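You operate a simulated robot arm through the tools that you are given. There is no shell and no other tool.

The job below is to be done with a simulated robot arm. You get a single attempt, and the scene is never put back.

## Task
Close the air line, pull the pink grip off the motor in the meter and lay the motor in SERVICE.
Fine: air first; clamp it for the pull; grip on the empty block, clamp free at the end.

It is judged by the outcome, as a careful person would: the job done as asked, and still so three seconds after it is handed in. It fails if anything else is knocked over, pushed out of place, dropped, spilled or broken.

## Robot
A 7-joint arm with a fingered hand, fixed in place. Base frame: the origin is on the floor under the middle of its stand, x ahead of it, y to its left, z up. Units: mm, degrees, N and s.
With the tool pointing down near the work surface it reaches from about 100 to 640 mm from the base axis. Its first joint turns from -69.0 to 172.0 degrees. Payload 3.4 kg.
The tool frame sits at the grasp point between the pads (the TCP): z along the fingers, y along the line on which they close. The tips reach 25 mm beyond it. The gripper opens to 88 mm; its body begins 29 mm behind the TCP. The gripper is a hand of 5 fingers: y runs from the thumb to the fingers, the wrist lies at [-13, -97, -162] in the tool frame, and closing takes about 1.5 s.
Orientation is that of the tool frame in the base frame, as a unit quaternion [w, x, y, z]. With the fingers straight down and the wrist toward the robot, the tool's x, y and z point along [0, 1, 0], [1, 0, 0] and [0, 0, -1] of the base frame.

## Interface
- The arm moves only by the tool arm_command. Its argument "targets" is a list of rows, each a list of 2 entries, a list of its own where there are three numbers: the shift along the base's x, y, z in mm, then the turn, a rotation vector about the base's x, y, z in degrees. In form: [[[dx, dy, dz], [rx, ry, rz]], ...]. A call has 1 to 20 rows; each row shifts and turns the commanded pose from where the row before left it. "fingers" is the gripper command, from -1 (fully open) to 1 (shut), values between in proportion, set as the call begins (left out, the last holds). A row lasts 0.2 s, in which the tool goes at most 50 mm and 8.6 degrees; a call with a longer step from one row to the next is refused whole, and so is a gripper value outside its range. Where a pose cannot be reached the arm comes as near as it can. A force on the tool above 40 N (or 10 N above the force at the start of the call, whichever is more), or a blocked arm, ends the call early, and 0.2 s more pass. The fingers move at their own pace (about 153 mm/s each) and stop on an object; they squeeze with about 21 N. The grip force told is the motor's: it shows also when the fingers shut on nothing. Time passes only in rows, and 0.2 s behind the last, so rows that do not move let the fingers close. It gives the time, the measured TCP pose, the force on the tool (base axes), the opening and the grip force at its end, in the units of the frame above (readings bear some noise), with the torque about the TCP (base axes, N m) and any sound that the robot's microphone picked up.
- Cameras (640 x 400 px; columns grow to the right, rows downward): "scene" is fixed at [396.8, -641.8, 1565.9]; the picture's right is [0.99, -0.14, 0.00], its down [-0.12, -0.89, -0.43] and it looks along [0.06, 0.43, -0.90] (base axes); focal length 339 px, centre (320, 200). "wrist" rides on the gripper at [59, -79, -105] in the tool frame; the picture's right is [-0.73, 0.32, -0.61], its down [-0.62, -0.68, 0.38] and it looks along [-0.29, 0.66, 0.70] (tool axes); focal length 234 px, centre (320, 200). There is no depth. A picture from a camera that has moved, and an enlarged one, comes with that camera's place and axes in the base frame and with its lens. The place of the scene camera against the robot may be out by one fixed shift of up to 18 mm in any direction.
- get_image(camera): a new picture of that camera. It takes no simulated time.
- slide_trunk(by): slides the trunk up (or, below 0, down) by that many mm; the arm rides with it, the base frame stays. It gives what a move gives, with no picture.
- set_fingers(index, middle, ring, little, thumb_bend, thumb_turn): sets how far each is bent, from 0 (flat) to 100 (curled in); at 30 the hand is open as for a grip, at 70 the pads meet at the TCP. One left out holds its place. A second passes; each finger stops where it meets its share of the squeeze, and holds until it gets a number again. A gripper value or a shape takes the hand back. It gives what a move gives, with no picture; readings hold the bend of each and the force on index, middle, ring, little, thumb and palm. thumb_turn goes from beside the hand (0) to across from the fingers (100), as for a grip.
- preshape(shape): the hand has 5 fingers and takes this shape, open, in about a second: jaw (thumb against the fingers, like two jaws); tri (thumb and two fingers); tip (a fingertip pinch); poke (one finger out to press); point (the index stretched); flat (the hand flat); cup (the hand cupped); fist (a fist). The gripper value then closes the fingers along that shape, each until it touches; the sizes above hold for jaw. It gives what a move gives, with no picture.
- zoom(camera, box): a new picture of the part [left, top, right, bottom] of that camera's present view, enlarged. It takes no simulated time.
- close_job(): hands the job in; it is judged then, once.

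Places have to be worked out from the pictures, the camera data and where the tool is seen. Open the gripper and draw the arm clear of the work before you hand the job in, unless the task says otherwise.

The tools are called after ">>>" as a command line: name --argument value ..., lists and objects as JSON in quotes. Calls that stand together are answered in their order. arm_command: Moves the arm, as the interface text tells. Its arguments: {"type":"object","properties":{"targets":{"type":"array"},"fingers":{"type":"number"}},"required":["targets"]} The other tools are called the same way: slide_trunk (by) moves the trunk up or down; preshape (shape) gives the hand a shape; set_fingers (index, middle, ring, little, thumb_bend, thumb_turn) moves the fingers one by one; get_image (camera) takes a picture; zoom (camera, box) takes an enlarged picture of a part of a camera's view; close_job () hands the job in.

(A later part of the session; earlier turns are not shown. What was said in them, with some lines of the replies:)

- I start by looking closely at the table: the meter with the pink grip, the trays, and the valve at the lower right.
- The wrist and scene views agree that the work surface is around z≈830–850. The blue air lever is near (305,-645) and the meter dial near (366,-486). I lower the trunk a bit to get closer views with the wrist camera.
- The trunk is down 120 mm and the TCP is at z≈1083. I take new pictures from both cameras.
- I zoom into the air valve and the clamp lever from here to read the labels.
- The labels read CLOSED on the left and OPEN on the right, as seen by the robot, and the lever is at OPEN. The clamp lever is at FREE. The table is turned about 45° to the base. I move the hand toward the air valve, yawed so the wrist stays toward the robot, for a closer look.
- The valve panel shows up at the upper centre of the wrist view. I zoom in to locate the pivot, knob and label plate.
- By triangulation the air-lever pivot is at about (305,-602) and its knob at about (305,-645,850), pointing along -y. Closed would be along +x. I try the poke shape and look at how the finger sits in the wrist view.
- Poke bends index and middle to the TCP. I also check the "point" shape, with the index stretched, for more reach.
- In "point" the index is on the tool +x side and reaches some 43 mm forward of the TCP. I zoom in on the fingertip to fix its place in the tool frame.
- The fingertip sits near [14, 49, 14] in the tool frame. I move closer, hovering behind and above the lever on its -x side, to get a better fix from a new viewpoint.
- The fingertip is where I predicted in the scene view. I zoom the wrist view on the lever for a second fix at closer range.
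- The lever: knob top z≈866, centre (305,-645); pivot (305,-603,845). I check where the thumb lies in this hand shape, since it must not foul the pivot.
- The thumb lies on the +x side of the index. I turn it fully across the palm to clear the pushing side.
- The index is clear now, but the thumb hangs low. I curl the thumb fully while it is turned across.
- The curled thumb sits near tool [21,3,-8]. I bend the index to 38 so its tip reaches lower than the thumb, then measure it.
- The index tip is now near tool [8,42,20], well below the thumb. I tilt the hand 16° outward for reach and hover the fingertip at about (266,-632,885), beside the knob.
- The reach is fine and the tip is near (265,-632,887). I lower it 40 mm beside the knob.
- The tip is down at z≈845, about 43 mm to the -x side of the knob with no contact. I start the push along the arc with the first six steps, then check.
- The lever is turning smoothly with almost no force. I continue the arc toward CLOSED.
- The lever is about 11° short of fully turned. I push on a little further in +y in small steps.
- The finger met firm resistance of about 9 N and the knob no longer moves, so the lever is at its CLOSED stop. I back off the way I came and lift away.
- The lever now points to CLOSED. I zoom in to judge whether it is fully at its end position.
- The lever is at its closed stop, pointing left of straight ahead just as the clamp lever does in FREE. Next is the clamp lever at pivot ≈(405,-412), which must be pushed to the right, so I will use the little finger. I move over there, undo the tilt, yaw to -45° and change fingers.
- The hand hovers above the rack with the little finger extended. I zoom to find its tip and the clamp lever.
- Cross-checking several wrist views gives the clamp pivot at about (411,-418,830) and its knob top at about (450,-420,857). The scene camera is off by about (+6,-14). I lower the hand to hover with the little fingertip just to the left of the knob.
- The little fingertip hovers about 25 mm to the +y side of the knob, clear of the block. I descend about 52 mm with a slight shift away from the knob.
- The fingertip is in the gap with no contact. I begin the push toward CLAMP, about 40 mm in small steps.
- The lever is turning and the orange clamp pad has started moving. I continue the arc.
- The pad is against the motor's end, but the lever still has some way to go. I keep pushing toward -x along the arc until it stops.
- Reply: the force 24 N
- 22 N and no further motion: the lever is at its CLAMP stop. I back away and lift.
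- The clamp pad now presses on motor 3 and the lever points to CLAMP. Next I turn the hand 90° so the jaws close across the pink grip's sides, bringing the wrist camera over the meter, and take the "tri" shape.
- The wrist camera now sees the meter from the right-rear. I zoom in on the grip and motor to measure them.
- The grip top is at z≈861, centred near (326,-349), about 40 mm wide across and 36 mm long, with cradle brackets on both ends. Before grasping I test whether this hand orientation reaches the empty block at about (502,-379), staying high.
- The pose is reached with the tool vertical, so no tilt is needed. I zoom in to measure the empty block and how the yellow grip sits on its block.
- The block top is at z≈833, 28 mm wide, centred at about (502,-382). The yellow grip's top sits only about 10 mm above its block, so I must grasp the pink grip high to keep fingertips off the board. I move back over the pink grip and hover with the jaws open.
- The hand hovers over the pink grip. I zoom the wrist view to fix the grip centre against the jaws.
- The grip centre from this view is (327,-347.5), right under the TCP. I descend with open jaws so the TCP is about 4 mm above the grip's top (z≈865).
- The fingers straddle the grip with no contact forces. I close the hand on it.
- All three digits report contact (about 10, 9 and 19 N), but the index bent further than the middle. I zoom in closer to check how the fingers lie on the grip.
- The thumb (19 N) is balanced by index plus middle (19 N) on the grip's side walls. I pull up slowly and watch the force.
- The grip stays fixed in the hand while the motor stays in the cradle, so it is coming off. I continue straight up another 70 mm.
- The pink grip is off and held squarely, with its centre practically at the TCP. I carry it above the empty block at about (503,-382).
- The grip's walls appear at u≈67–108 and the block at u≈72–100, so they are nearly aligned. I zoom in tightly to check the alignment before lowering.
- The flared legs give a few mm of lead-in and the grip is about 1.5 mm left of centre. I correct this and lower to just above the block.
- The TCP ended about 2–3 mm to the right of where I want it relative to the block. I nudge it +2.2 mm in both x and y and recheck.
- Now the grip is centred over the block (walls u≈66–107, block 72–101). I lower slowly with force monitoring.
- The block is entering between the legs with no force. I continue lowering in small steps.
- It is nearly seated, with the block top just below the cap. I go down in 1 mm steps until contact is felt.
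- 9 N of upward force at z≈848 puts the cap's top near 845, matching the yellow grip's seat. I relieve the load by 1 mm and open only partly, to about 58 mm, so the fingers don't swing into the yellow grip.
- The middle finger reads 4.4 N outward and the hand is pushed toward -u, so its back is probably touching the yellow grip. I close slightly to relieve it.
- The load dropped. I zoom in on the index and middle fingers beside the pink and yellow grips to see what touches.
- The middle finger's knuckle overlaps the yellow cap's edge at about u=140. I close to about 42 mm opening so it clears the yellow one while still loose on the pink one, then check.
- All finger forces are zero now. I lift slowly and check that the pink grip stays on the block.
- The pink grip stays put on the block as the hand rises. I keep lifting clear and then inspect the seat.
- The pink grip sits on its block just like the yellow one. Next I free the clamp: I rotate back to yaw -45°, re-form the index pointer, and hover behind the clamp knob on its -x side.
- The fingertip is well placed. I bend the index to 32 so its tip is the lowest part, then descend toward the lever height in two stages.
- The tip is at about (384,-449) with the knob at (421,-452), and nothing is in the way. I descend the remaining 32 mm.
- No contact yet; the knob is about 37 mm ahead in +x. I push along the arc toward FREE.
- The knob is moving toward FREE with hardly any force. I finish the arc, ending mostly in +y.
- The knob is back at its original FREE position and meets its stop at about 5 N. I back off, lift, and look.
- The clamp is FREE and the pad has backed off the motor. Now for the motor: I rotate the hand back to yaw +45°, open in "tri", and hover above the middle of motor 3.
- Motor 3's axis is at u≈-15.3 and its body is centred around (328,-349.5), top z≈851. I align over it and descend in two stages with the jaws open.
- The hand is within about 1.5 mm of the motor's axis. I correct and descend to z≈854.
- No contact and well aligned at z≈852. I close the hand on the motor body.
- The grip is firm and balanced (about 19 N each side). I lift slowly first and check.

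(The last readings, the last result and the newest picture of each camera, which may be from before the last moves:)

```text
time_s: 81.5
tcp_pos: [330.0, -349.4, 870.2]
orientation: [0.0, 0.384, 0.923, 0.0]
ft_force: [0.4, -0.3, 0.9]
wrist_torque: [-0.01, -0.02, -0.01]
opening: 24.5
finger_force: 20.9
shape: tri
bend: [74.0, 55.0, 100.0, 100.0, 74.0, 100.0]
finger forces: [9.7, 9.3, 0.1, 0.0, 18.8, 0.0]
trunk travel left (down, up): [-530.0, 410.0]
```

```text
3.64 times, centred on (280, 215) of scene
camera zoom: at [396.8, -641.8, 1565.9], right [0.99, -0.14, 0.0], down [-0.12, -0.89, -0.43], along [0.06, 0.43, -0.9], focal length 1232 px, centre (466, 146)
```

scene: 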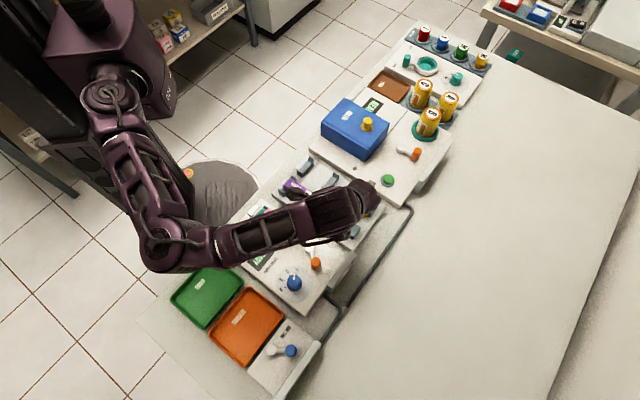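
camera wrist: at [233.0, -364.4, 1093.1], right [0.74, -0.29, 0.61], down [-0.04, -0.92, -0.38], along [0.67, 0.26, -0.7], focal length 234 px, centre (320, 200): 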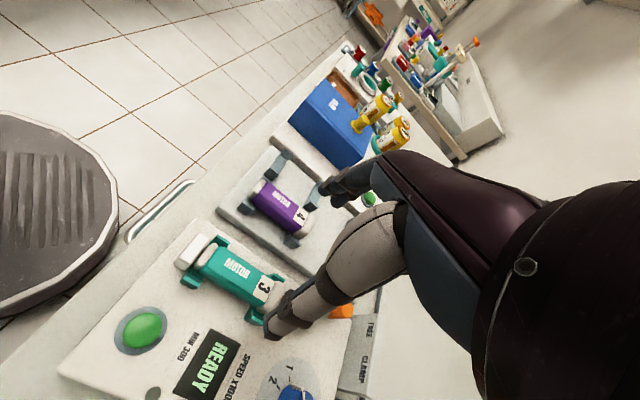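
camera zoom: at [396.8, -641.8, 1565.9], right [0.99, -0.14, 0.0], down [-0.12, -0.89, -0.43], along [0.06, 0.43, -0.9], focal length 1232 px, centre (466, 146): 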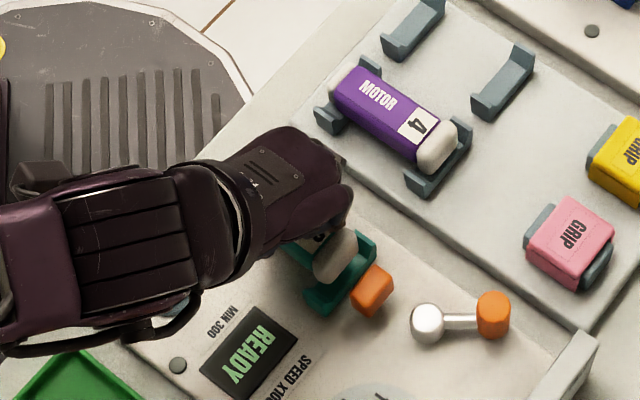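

The motor comes out of the cradle level and secure. I raise it further and carry it toward the SERVICE tray, turning 90° so it lies along the tray's long side.

>>> arm_command --targets '[[[0, 0, 15], [0, 0, 0]], [[0, 0, 25], [0, 0, 0]], [[0, 0, 25], [0, 0, 0]], [[0, 0, 25], [0, 0, 0]], [[0, 0, 0], [0, 0, 0]]]'

>>> arm_command --targets '[[[-6.2, -19, 0], [0, 0, -8.2]], [[-6.2, -19, 0], [0, 0, -8.2]], [[-6.2, -19, 0], [0, 0, -8.2]], [[-6.2, -19, 0], [0, 0, -8.2]], [[-6.2, -19, 0], [0, 0, -8.2]], [[-6.2, -19, 0], [0, 0, -8.2]], [[-6.2, -19, 0], [0, 0, -8.2]], [[-6.2, -19, 0], [0, 0, -8.2]], [[-6.2, -19, 0], [0, 0, -8.2]], [[-6.2, -19, 0], [0, 0, -8.2]], [[-6.2, -19, 0], [0, 0, -8]], [[0, 0, 0], [0, 0, 0]], [[0, 0, 0], [0, 0, 0]]]'

>>> get_image --camera "wrist"

>>> get_image --camera "scene"

```text
time_s: 82.7
tcp_pos: [332.0, -348.9, 958.8]
orientation: [-0.001, 0.384, 0.923, 0.0]
ft_force: [-0.7, 0.7, 0.4]
wrist_torque: [0.0, 0.0, 0.0]
opening: 24.6
finger_force: 21.1
shape: tri
bend: [74.0, 55.0, 100.0, 100.0, 74.0, 100.0]
finger forces: [9.7, 9.2, 0.1, 0.0, 18.8, 0.0]
trunk travel left (down, up): [-530.0, 410.0]
```

```text
time_s: 85.5
tcp_pos: [261.5, -558.2, 958.5]
orientation: [0.002, 0.924, 0.382, 0.0]
ft_force: [-0.3, -0.3, -1.3]
wrist_torque: [0.01, 0.0, 0.0]
opening: 25.0
finger_force: 20.4
shape: tri
bend: [74.0, 55.0, 100.0, 100.0, 74.0, 100.0]
finger forces: [9.8, 9.2, 0.0, 0.0, 18.8, 0.0]
trunk travel left (down, up): [-530.0, 410.0]
```

```text
taken
camera wrist: at [245.7, -460.6, 1063.4], right [-0.29, -0.74, 0.61], down [-0.92, 0.04, -0.38], along [0.26, -0.67, -0.7], focal length 234 px, centre (320, 200)
```

wrist: 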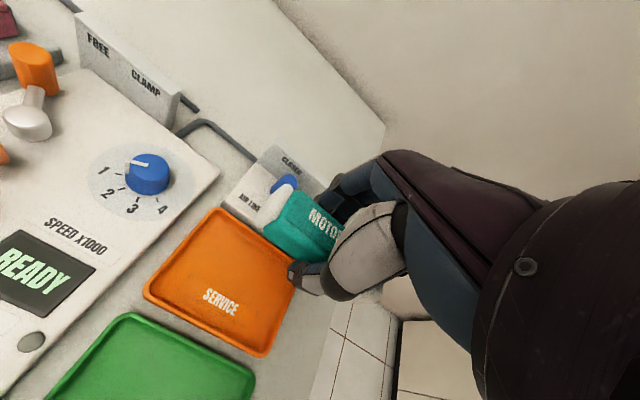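

```text
taken
```

scene: 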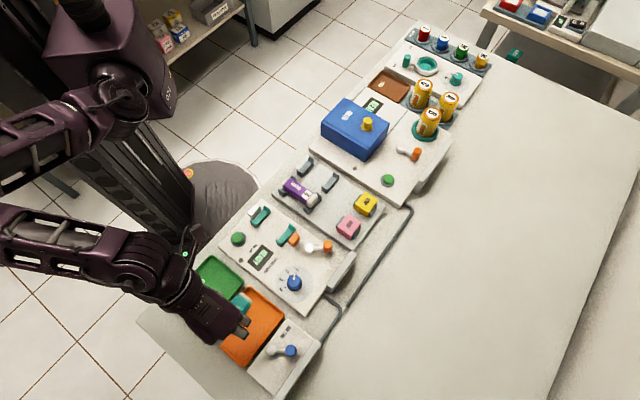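

The motor hovers near the tray. I zoom in on the tray and held motor to place it accurately.

>>> zoom --camera "wrist" --box '[130, 170, 360, 370]'

>>> zoom --camera "scene" --box '[170, 260, 310, 390]'

```text
2.00 times, centred on (245, 270) of wrist
camera zoom: at [245.7, -460.6, 1063.4], right [-0.29, -0.74, 0.61], down [-0.92, 0.04, -0.38], along [0.26, -0.67, -0.7], focal length 468 px, centre (470, 60)
```

zoom: 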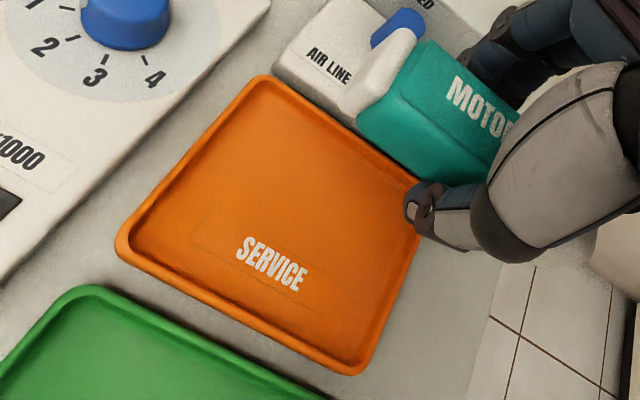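

```text
3.08 times, centred on (240, 325) of scene
camera zoom: at [396.8, -641.8, 1565.9], right [0.99, -0.14, 0.0], down [-0.12, -0.89, -0.43], along [0.06, 0.43, -0.9], focal length 1042 px, centre (566, -185)
```

zoom: 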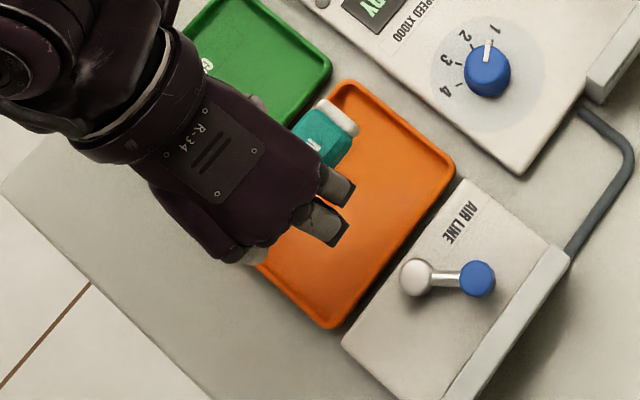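

I zoom the scene view onto the hand to see both ends of the motor.

>>> zoom --camera "scene" --box '[205, 280, 265, 340]'

>>> zoom --camera "wrist" --box '[250, 160, 360, 270]'

```text
6.67 times, centred on (235, 310) of scene
camera zoom: at [396.8, -641.8, 1565.9], right [0.99, -0.14, 0.0], down [-0.12, -0.89, -0.43], along [0.06, 0.43, -0.9], focal length 2259 px, centre (887, -533)
```

zoom: 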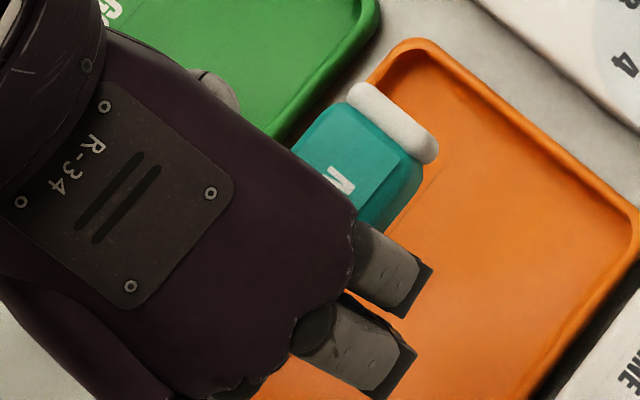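

```text
3.64 times, centred on (305, 215) of wrist
camera zoom: at [245.7, -460.6, 1063.4], right [-0.29, -0.74, 0.61], down [-0.92, 0.04, -0.38], along [0.26, -0.67, -0.7], focal length 852 px, centre (374, 146)
```

zoom: 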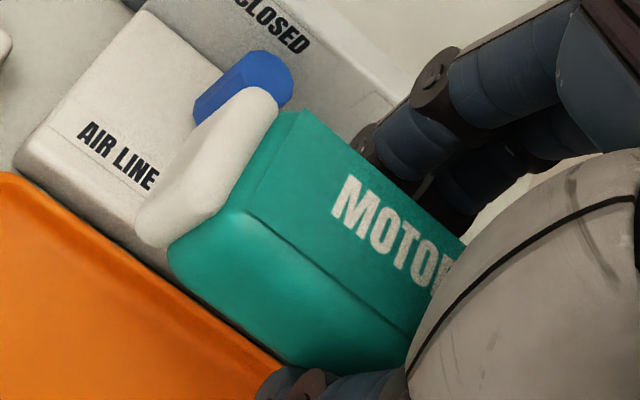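

Relative to the TCP the motor spans about +40 to -53 mm along the tray's long side. I shift about +6 mm in u to centre it in the tray and lower partway.

>>> arm_command --targets '[[[3.2, 5.3, -20], [0, 0, 0]], [[0, 0, -25], [0, 0, 0]], [[0, 0, -25], [0, 0, 0]], [[0, 0, -15], [0, 0, 0]], [[0, 0, 0], [0, 0, 0]], [[0, 0, 0], [0, 0, 0]]]'

>>> zoom --camera "wrist" --box '[130, 150, 380, 370]'

>>> zoom --camera "scene" --box '[180, 270, 300, 380]'

```text
time_s: 86.9
tcp_pos: [264.9, -553.1, 873.6]
orientation: [0.0, 0.924, 0.382, 0.0]
ft_force: [0.2, -0.6, -1.3]
wrist_torque: [0.0, 0.0, -0.01]
opening: 25.0
finger_force: 20.5
shape: tri
bend: [74.0, 55.0, 100.0, 100.0, 74.0, 100.0]
finger forces: [9.6, 9.2, 0.0, 0.1, 18.7, 0.0]
trunk travel left (down, up): [-530.0, 410.0]
```

```text
1.82 times, centred on (255, 260) of wrist
camera zoom: at [249.4, -456.3, 977.8], right [-0.29, -0.74, 0.61], down [-0.92, 0.04, -0.38], along [0.26, -0.67, -0.7], focal length 426 px, centre (438, 91)
```

zoom: 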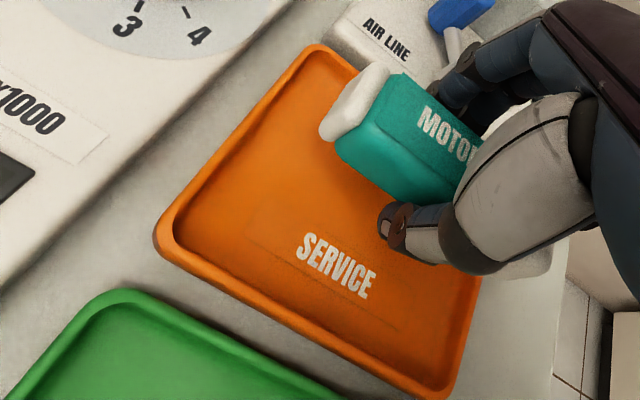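

```text
3.64 times, centred on (240, 325) of scene
camera zoom: at [396.8, -641.8, 1565.9], right [0.99, -0.14, 0.0], down [-0.12, -0.89, -0.43], along [0.06, 0.43, -0.9], focal length 1232 px, centre (611, -254)
```

zoom: 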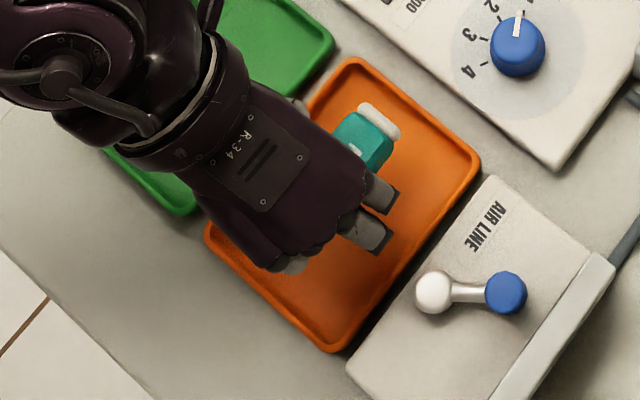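

The motor's ends are at u≈-162 and -257, centred in the tray (-150 to -271). I lower further, then feel for the floor.

>>> arm_command --targets '[[[0, -0.5, -10], [0, 0, 0]], [[0, 0, -8], [0, 0, 0]], [[0, 0, -6], [0, 0, 0]], [[0, 0, -4], [0, 0, 0]], [[0, 0, 0], [0, 0, 0]]]'

>>> zoom --camera "wrist" --box '[180, 150, 400, 350]'

>>> zoom --camera "scene" --box '[180, 270, 300, 380]'

```text
time_s: 88.1
tcp_pos: [263.6, -554.4, 844.3]
orientation: [0.0, 0.924, 0.382, -0.001]
ft_force: [0.0, 0.3, -1.0]
wrist_torque: [-0.02, 0.01, 0.0]
opening: 24.7
finger_force: 21.2
shape: tri
bend: [74.0, 55.0, 100.0, 100.0, 74.0, 100.0]
finger forces: [9.7, 9.3, 0.0, 0.0, 18.9, 0.0]
trunk travel left (down, up): [-530.0, 410.0]
```

```text
2.00 times, centred on (290, 250) of wrist
camera zoom: at [248.7, -456.1, 949.5], right [-0.29, -0.74, 0.61], down [-0.92, 0.04, -0.38], along [0.26, -0.67, -0.7], focal length 468 px, centre (380, 100)
```

zoom: 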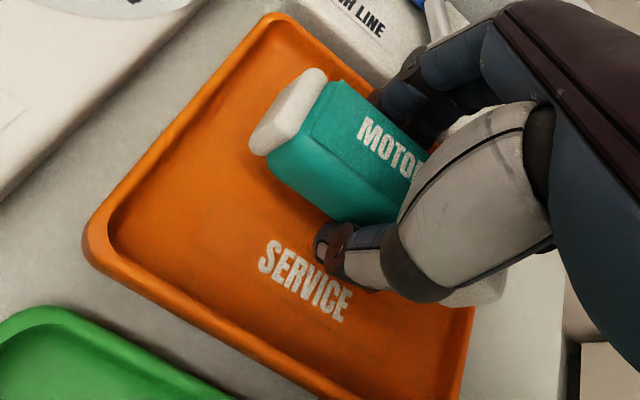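

```text
3.64 times, centred on (240, 325) of scene
camera zoom: at [396.8, -641.8, 1565.9], right [0.99, -0.14, 0.0], down [-0.12, -0.89, -0.43], along [0.06, 0.43, -0.9], focal length 1232 px, centre (611, -254)
```

zoom: 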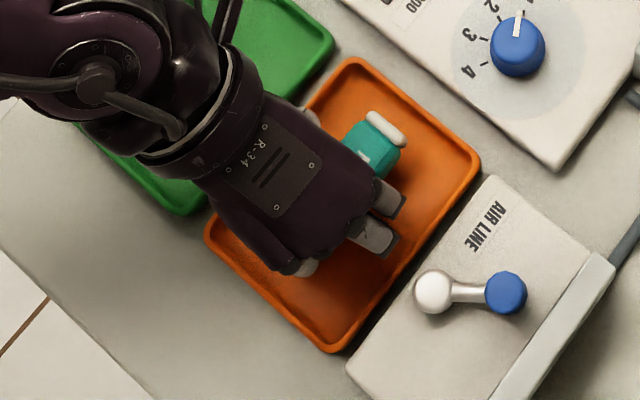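

It looks well centred within the rim. I continue down in small steps until the floor is felt.

>>> arm_command --targets '[[[0, 0, -2], [0, 0, 0]], [[0, 0, -2], [0, 0, 0]], [[0, 0, -2], [0, 0, 0]], [[0, 0, 0], [0, 0, 0]]]'

```text
time_s: 89.1
tcp_pos: [264.9, -554.3, 838.3]
orientation: [-0.001, 0.924, 0.382, -0.001]
ft_force: [0.8, 0.1, -0.3]
wrist_torque: [0.03, 0.0, -0.01]
opening: 24.8
finger_force: 20.7
shape: tri
bend: [74.0, 55.0, 100.0, 100.0, 74.0, 100.0]
finger forces: [9.6, 9.2, 0.0, 0.1, 18.9, 0.1]
trunk travel left (down, up): [-530.0, 410.0]
```

No contact yet at z≈838. I take another few small steps down.

>>> arm_command --targets '[[[0, 0, -1.5], [0, 0, 0]], [[0, 0, -1.5], [0, 0, 0]], [[0, 0, -1.5], [0, 0, 0]], [[0, 0, 0], [0, 0, 0]]]'

>>> zoom --camera "wrist" --box '[180, 150, 400, 350]'

```text
time_s: 90.1
tcp_pos: [264.6, -552.6, 834.1]
orientation: [0.0, 0.924, 0.382, 0.0]
ft_force: [-0.8, 0.6, -1.3]
wrist_torque: [-0.02, -0.04, 0.02]
opening: 24.7
finger_force: 21.1
shape: tri
bend: [74.0, 55.0, 100.0, 100.0, 74.0, 100.0]
finger forces: [9.7, 9.2, 0.1, 0.0, 18.8, 0.1]
trunk travel left (down, up): [-530.0, 410.0]
```

```text
2.00 times, centred on (290, 250) of wrist
camera zoom: at [249.0, -455.4, 939.2], right [-0.29, -0.74, 0.61], down [-0.92, 0.04, -0.38], along [0.26, -0.67, -0.7], focal length 468 px, centre (380, 100)
```

zoom: 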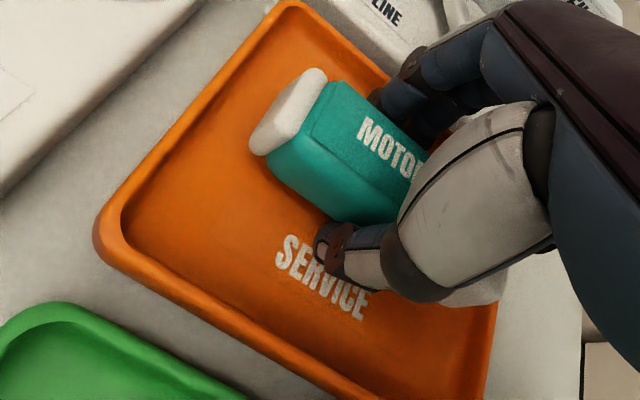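

Still free, though the shadow is closing up. I continue down gently.

>>> arm_command --targets '[[[0, 0, -1.5], [0, 0, 0]], [[0, 0, -1.5], [0, 0, 0]], [[0, 0, 0], [0, 0, 0]]]'

```text
time_s: 90.9
tcp_pos: [263.6, -553.1, 830.6]
orientation: [0.001, 0.924, 0.382, 0.0]
ft_force: [0.1, 0.6, -0.1]
wrist_torque: [0.0, -0.03, 0.02]
opening: 24.8
finger_force: 21.4
shape: tri
bend: [74.0, 55.0, 100.0, 100.0, 74.0, 100.0]
finger forces: [9.7, 9.2, 0.0, 0.0, 18.8, 0.1]
trunk travel left (down, up): [-530.0, 410.0]
```

Still no contact at z≈831. I go down another 3 mm in 1 mm steps.

>>> arm_command --targets '[[[0, 0, -1], [0, 0, 0]], [[0, 0, -1], [0, 0, 0]], [[0, 0, -1], [0, 0, 0]], [[0, 0, 0], [0, 0, 0]]]'

>>> zoom --camera "wrist" --box '[180, 150, 400, 350]'

>>> zoom --camera "scene" --box '[180, 270, 300, 380]'

```text
time_s: 91.9
tcp_pos: [264.4, -552.6, 830.9]
orientation: [0.002, 0.924, 0.382, 0.001]
ft_force: [1.1, -2.5, 12.9]
wrist_torque: [0.09, 0.0, -0.02]
opening: 25.0
finger_force: 21.0
shape: tri
bend: [74.0, 55.0, 100.0, 100.0, 75.0, 100.0]
finger forces: [14.5, 10.8, 0.0, 0.1, 31.1, 0.0]
trunk travel left (down, up): [-530.0, 410.0]
```

```text
2.00 times, centred on (290, 250) of wrist
camera zoom: at [248.5, -454.7, 934.7], right [-0.29, -0.74, 0.61], down [-0.92, 0.04, -0.39], along [0.26, -0.67, -0.69], focal length 468 px, centre (380, 100)
```

zoom: 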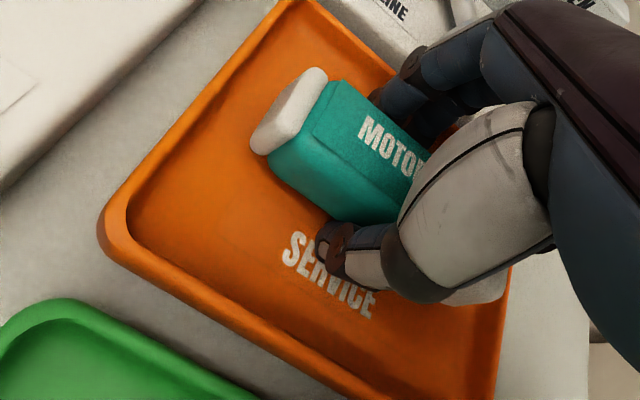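

```text
3.64 times, centred on (240, 325) of scene
camera zoom: at [396.8, -641.8, 1565.9], right [0.99, -0.14, 0.0], down [-0.12, -0.89, -0.43], along [0.06, 0.43, -0.9], focal length 1232 px, centre (611, -254)
```

zoom: 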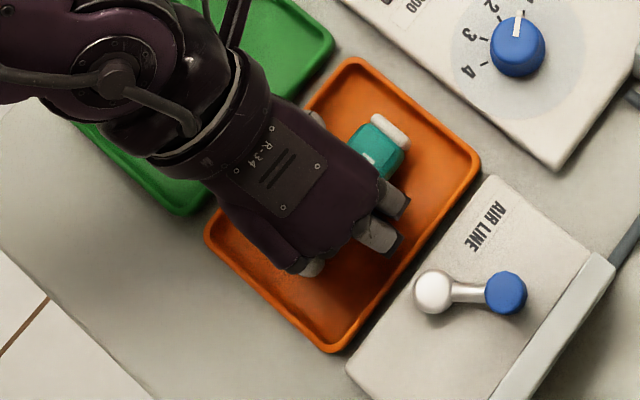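

12.9 N upward: the motor is on the tray floor. I relieve about 1 mm and open slightly so the motor is released without the fingers hitting the rim.

>>> arm_command --targets '[[[0, 0, 0.8], [0, 0, 0]], [[0, 0, 0], [0, 0, 0]], [[0, 0, 0], [0, 0, 0]], [[0, 0, 0], [0, 0, 0]], [[0, 0, 0], [0, 0, 0]]]' --fingers 0.15

>>> zoom --camera "wrist" --box '[180, 150, 400, 350]'

```text
time_s: 93.1
tcp_pos: [263.9, -551.8, 829.6]
orientation: [0.001, 0.924, 0.383, 0.0]
ft_force: [0.5, 0.8, 6.0]
wrist_torque: [0.01, 0.01, 0.02]
opening: 36.1
finger_force: 0.1
shape: tri
bend: [75.0, 48.0, 99.0, 99.0, 73.0, 100.0]
finger forces: [2.0, 1.0, 0.1, 0.1, 3.2, 0.0]
trunk travel left (down, up): [-530.0, 410.0]
```

```text
2.00 times, centred on (290, 250) of wrist
camera zoom: at [248.6, -454.7, 934.8], right [-0.29, -0.74, 0.61], down [-0.92, 0.04, -0.38], along [0.26, -0.67, -0.7], focal length 468 px, centre (380, 100)
```

zoom: 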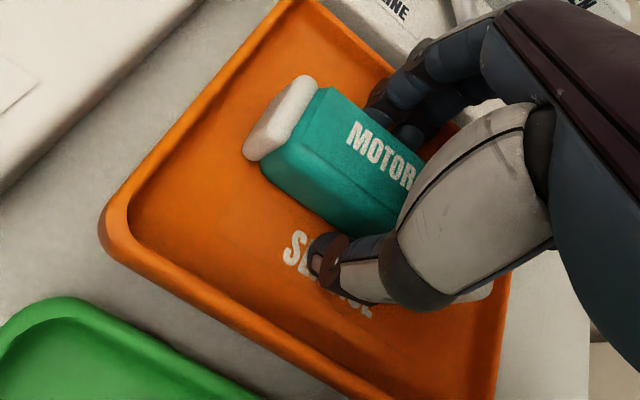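

The motor has settled on the tray floor and is free of the fingers. The fingertips touch the floor lightly, so I lift straight up slowly.

>>> arm_command --targets '[[[0, 0, 2], [0, 0, 0]], [[0, 0, 2], [0, 0, 0]], [[0, 0, 3], [0, 0, 0]], [[0, 0, 3], [0, 0, 0]], [[0, 0, 0], [0, 0, 0]]]'

>>> zoom --camera "wrist" --box '[180, 150, 400, 350]'

```text
time_s: 94.3
tcp_pos: [264.4, -552.1, 840.8]
orientation: [0.001, 0.924, 0.382, 0.0]
ft_force: [0.5, 0.0, 0.1]
wrist_torque: [0.0, -0.01, -0.01]
opening: 37.2
finger_force: 0.1
shape: tri
bend: [74.0, 48.0, 99.0, 99.0, 72.0, 100.0]
finger forces: [0.0, 0.1, 0.0, 0.1, 0.0, 0.0]
trunk travel left (down, up): [-530.0, 410.0]
```

```text
2.00 times, centred on (290, 250) of wrist
camera zoom: at [249.0, -455.7, 945.3], right [-0.29, -0.74, 0.61], down [-0.92, 0.04, -0.38], along [0.26, -0.67, -0.7], focal length 468 px, centre (380, 100)
```

zoom: 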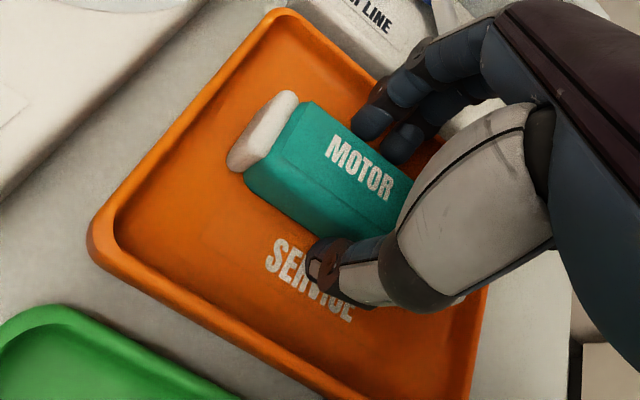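

The motor stays in the tray as the hand rises, with zero forces. I continue up and draw the arm back clear.

>>> arm_command --targets '[[[0, 0, 6], [0, 0, 0]], [[0, 0, 12], [0, 0, 0]], [[0, 0, 20], [0, 0, 0]], [[0, 0, 30], [0, 0, 0]], [[0, 0, 40], [0, 0, 0]], [[0, 5, 40], [0, 0, 0]], [[0, 20, 30], [0, 0, 0]], [[0, 30, 20], [0, 0, 0]], [[0, 30, 0], [0, 0, 0]], [[0, 30, 0], [0, 0, 0]], [[0, 0, 0], [0, 0, 0]]]'

>>> get_image --camera "scene"

>>> get_image --camera "wrist"

```text
time_s: 96.7
tcp_pos: [265.6, -437.7, 1037.2]
orientation: [0.0, 0.924, 0.382, -0.001]
ft_force: [0.6, 0.0, 0.1]
wrist_torque: [-0.02, 0.01, -0.02]
opening: 37.2
finger_force: 0.1
shape: tri
bend: [74.0, 48.0, 99.0, 99.0, 72.0, 100.0]
finger forces: [0.1, 0.0, 0.0, 0.1, 0.0, 0.0]
trunk travel left (down, up): [-530.0, 410.0]
```

```text
taken
```

scene: 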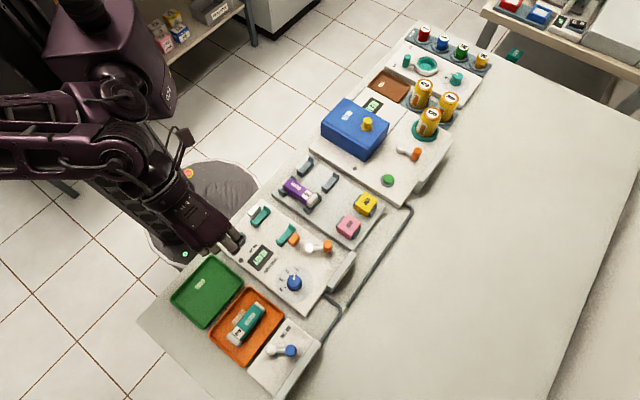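

```text
taken
camera wrist: at [249.8, -341.0, 1142.3], right [-0.29, -0.74, 0.61], down [-0.92, 0.04, -0.38], along [0.26, -0.67, -0.7], focal length 234 px, centre (320, 200)
```

wrist: 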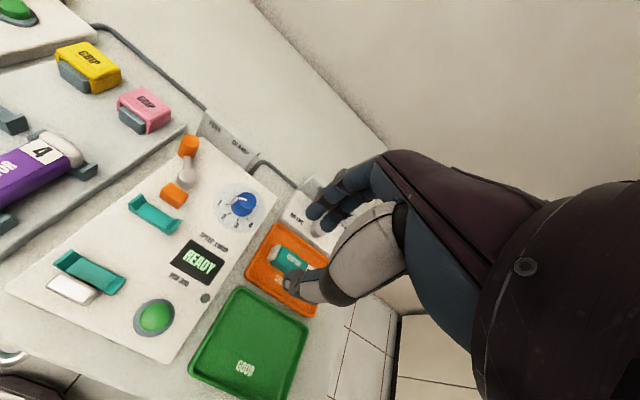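

The motor lies in SERVICE. I zoom in on the tray, the meter, the grips and the air valve for a final check.

>>> zoom --camera "scene" --box '[200, 280, 330, 390]'

>>> zoom --camera "scene" --box '[225, 155, 395, 300]'

>>> zoom --camera "wrist" --box '[20, 20, 320, 320]'

```text
3.64 times, centred on (265, 335) of scene
camera zoom: at [396.8, -641.8, 1565.9], right [0.99, -0.14, 0.0], down [-0.12, -0.89, -0.43], along [0.06, 0.43, -0.9], focal length 1232 px, centre (520, -291)
```

zoom: 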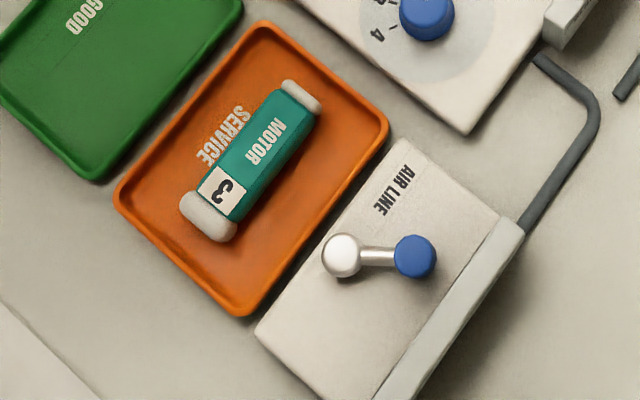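

```text
2.76 times, centred on (310, 228) of scene
camera zoom: at [396.8, -641.8, 1565.9], right [0.99, -0.14, 0.0], down [-0.12, -0.89, -0.43], along [0.06, 0.43, -0.9], focal length 935 px, centre (348, 124)
```

zoom: 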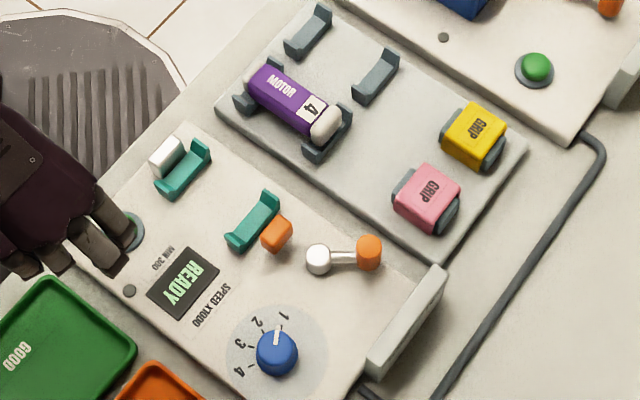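

```text
1.33 times, centred on (170, 170) of wrist
camera zoom: at [249.8, -341.0, 1142.3], right [-0.29, -0.74, 0.61], down [-0.92, 0.04, -0.38], along [0.26, -0.67, -0.7], focal length 312 px, centre (520, 240)
```

zoom: 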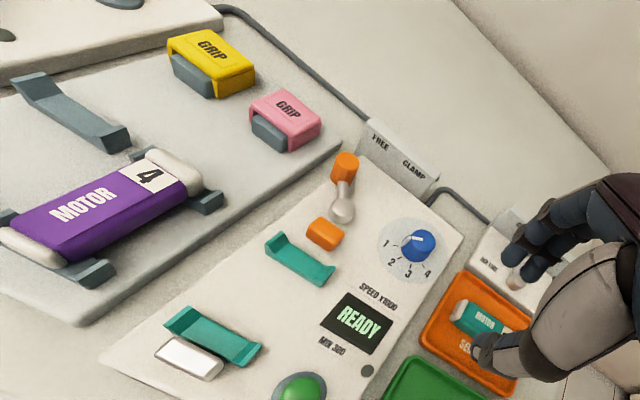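

Everything looks right. I compare the yellow grip and rack with the very first picture using the same zoom box, to be sure nothing was shifted.

>>> zoom --camera "scene" --box '[260, 140, 420, 240]'

>>> zoom --camera "scene" --box '[150, 240, 350, 400]'

```text
4.00 times, centred on (340, 190) of scene
camera zoom: at [396.8, -641.8, 1565.9], right [0.99, -0.14, 0.0], down [-0.12, -0.89, -0.43], along [0.06, 0.43, -0.9], focal length 1355 px, centre (240, 240)
```

zoom: 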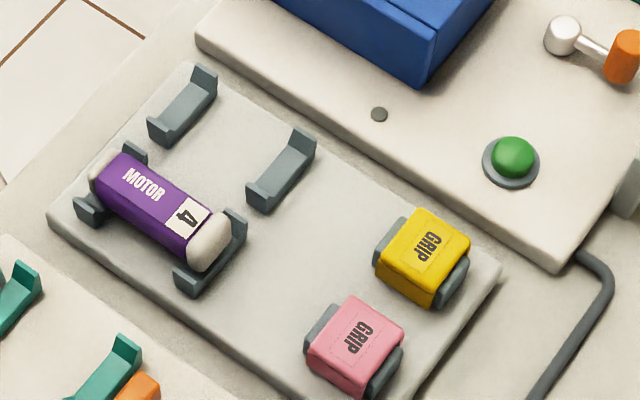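

```text
2.50 times, centred on (250, 320) of scene
camera zoom: at [396.8, -641.8, 1565.9], right [0.99, -0.14, 0.0], down [-0.12, -0.89, -0.43], along [0.06, 0.43, -0.9], focal length 847 px, centre (495, -100)
```

zoom: 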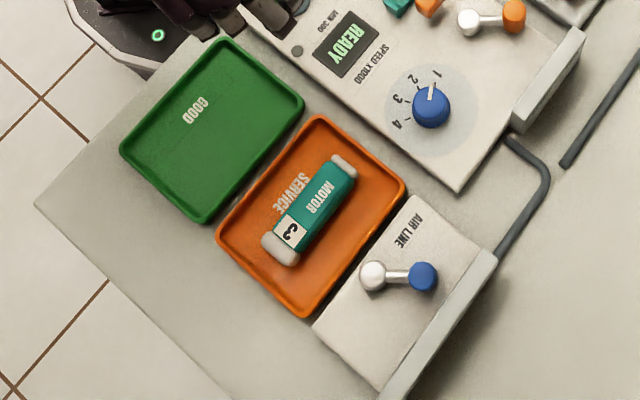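

Nothing else has moved noticeably, and all states are as asked: air CLOSED, clamp FREE, pink grip on the block, motor 3 in SERVICE. I raise the arm clear and open the hand.

>>> arm_command --targets '[[[0, 10, 30], [0, 0, 0]], [[0, 15, 30], [0, 0, 0]], [[0, 15, 30], [0, 0, 0]], [[0, 15, 20], [0, 0, 0]], [[0, 0, 0], [0, 0, 0]], [[0, 0, 0], [0, 0, 0]]]' --fingers -1

>>> get_image --camera "scene"

```text
time_s: 98.1
tcp_pos: [264.3, -383.5, 1147.3]
orientation: [0.0, 0.924, 0.382, 0.0]
ft_force: [-0.3, -0.4, -0.2]
wrist_torque: [0.02, 0.01, -0.02]
opening: 87.9
finger_force: 0.1
shape: tri
bend: [30.0, 30.0, 99.0, 99.0, 30.0, 98.0]
finger forces: [0.0, 0.0, 0.0, 0.0, 0.0, 0.0]
trunk travel left (down, up): [-530.0, 410.0]
```

```text
taken
```

scene: 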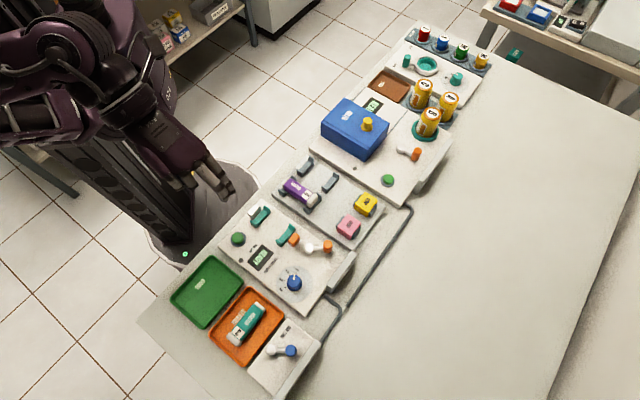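

The arm is clear, the hand is open and empty, and the final picture shows everything in its place. I hand the job in.

>>> close_job

```text
The job is handed in.
```

The job is done and handed in. The last pictures before hand-in showed everything in place and the arm clear with the hand open.

- **Air line:** I closed it first. The lever is at its CLOSED stop.
- **Grip:** I set the clamp to CLAMP, pulled the pink grip straight up off motor 3, and put it on the empty block. It sits like the yellow one beside it.
- **Motor:** I set the clamp back to FREE, then lifted motor 3 out of the meter. It lies along the long side of the SERVICE tray.

While I was letting go of the pink grip, one finger pressed lightly on the yellow grip (about 4 N). Compared with the first picture it may have shifted about 1 mm, but it is still on its block. Nothing else looked moved or knocked.
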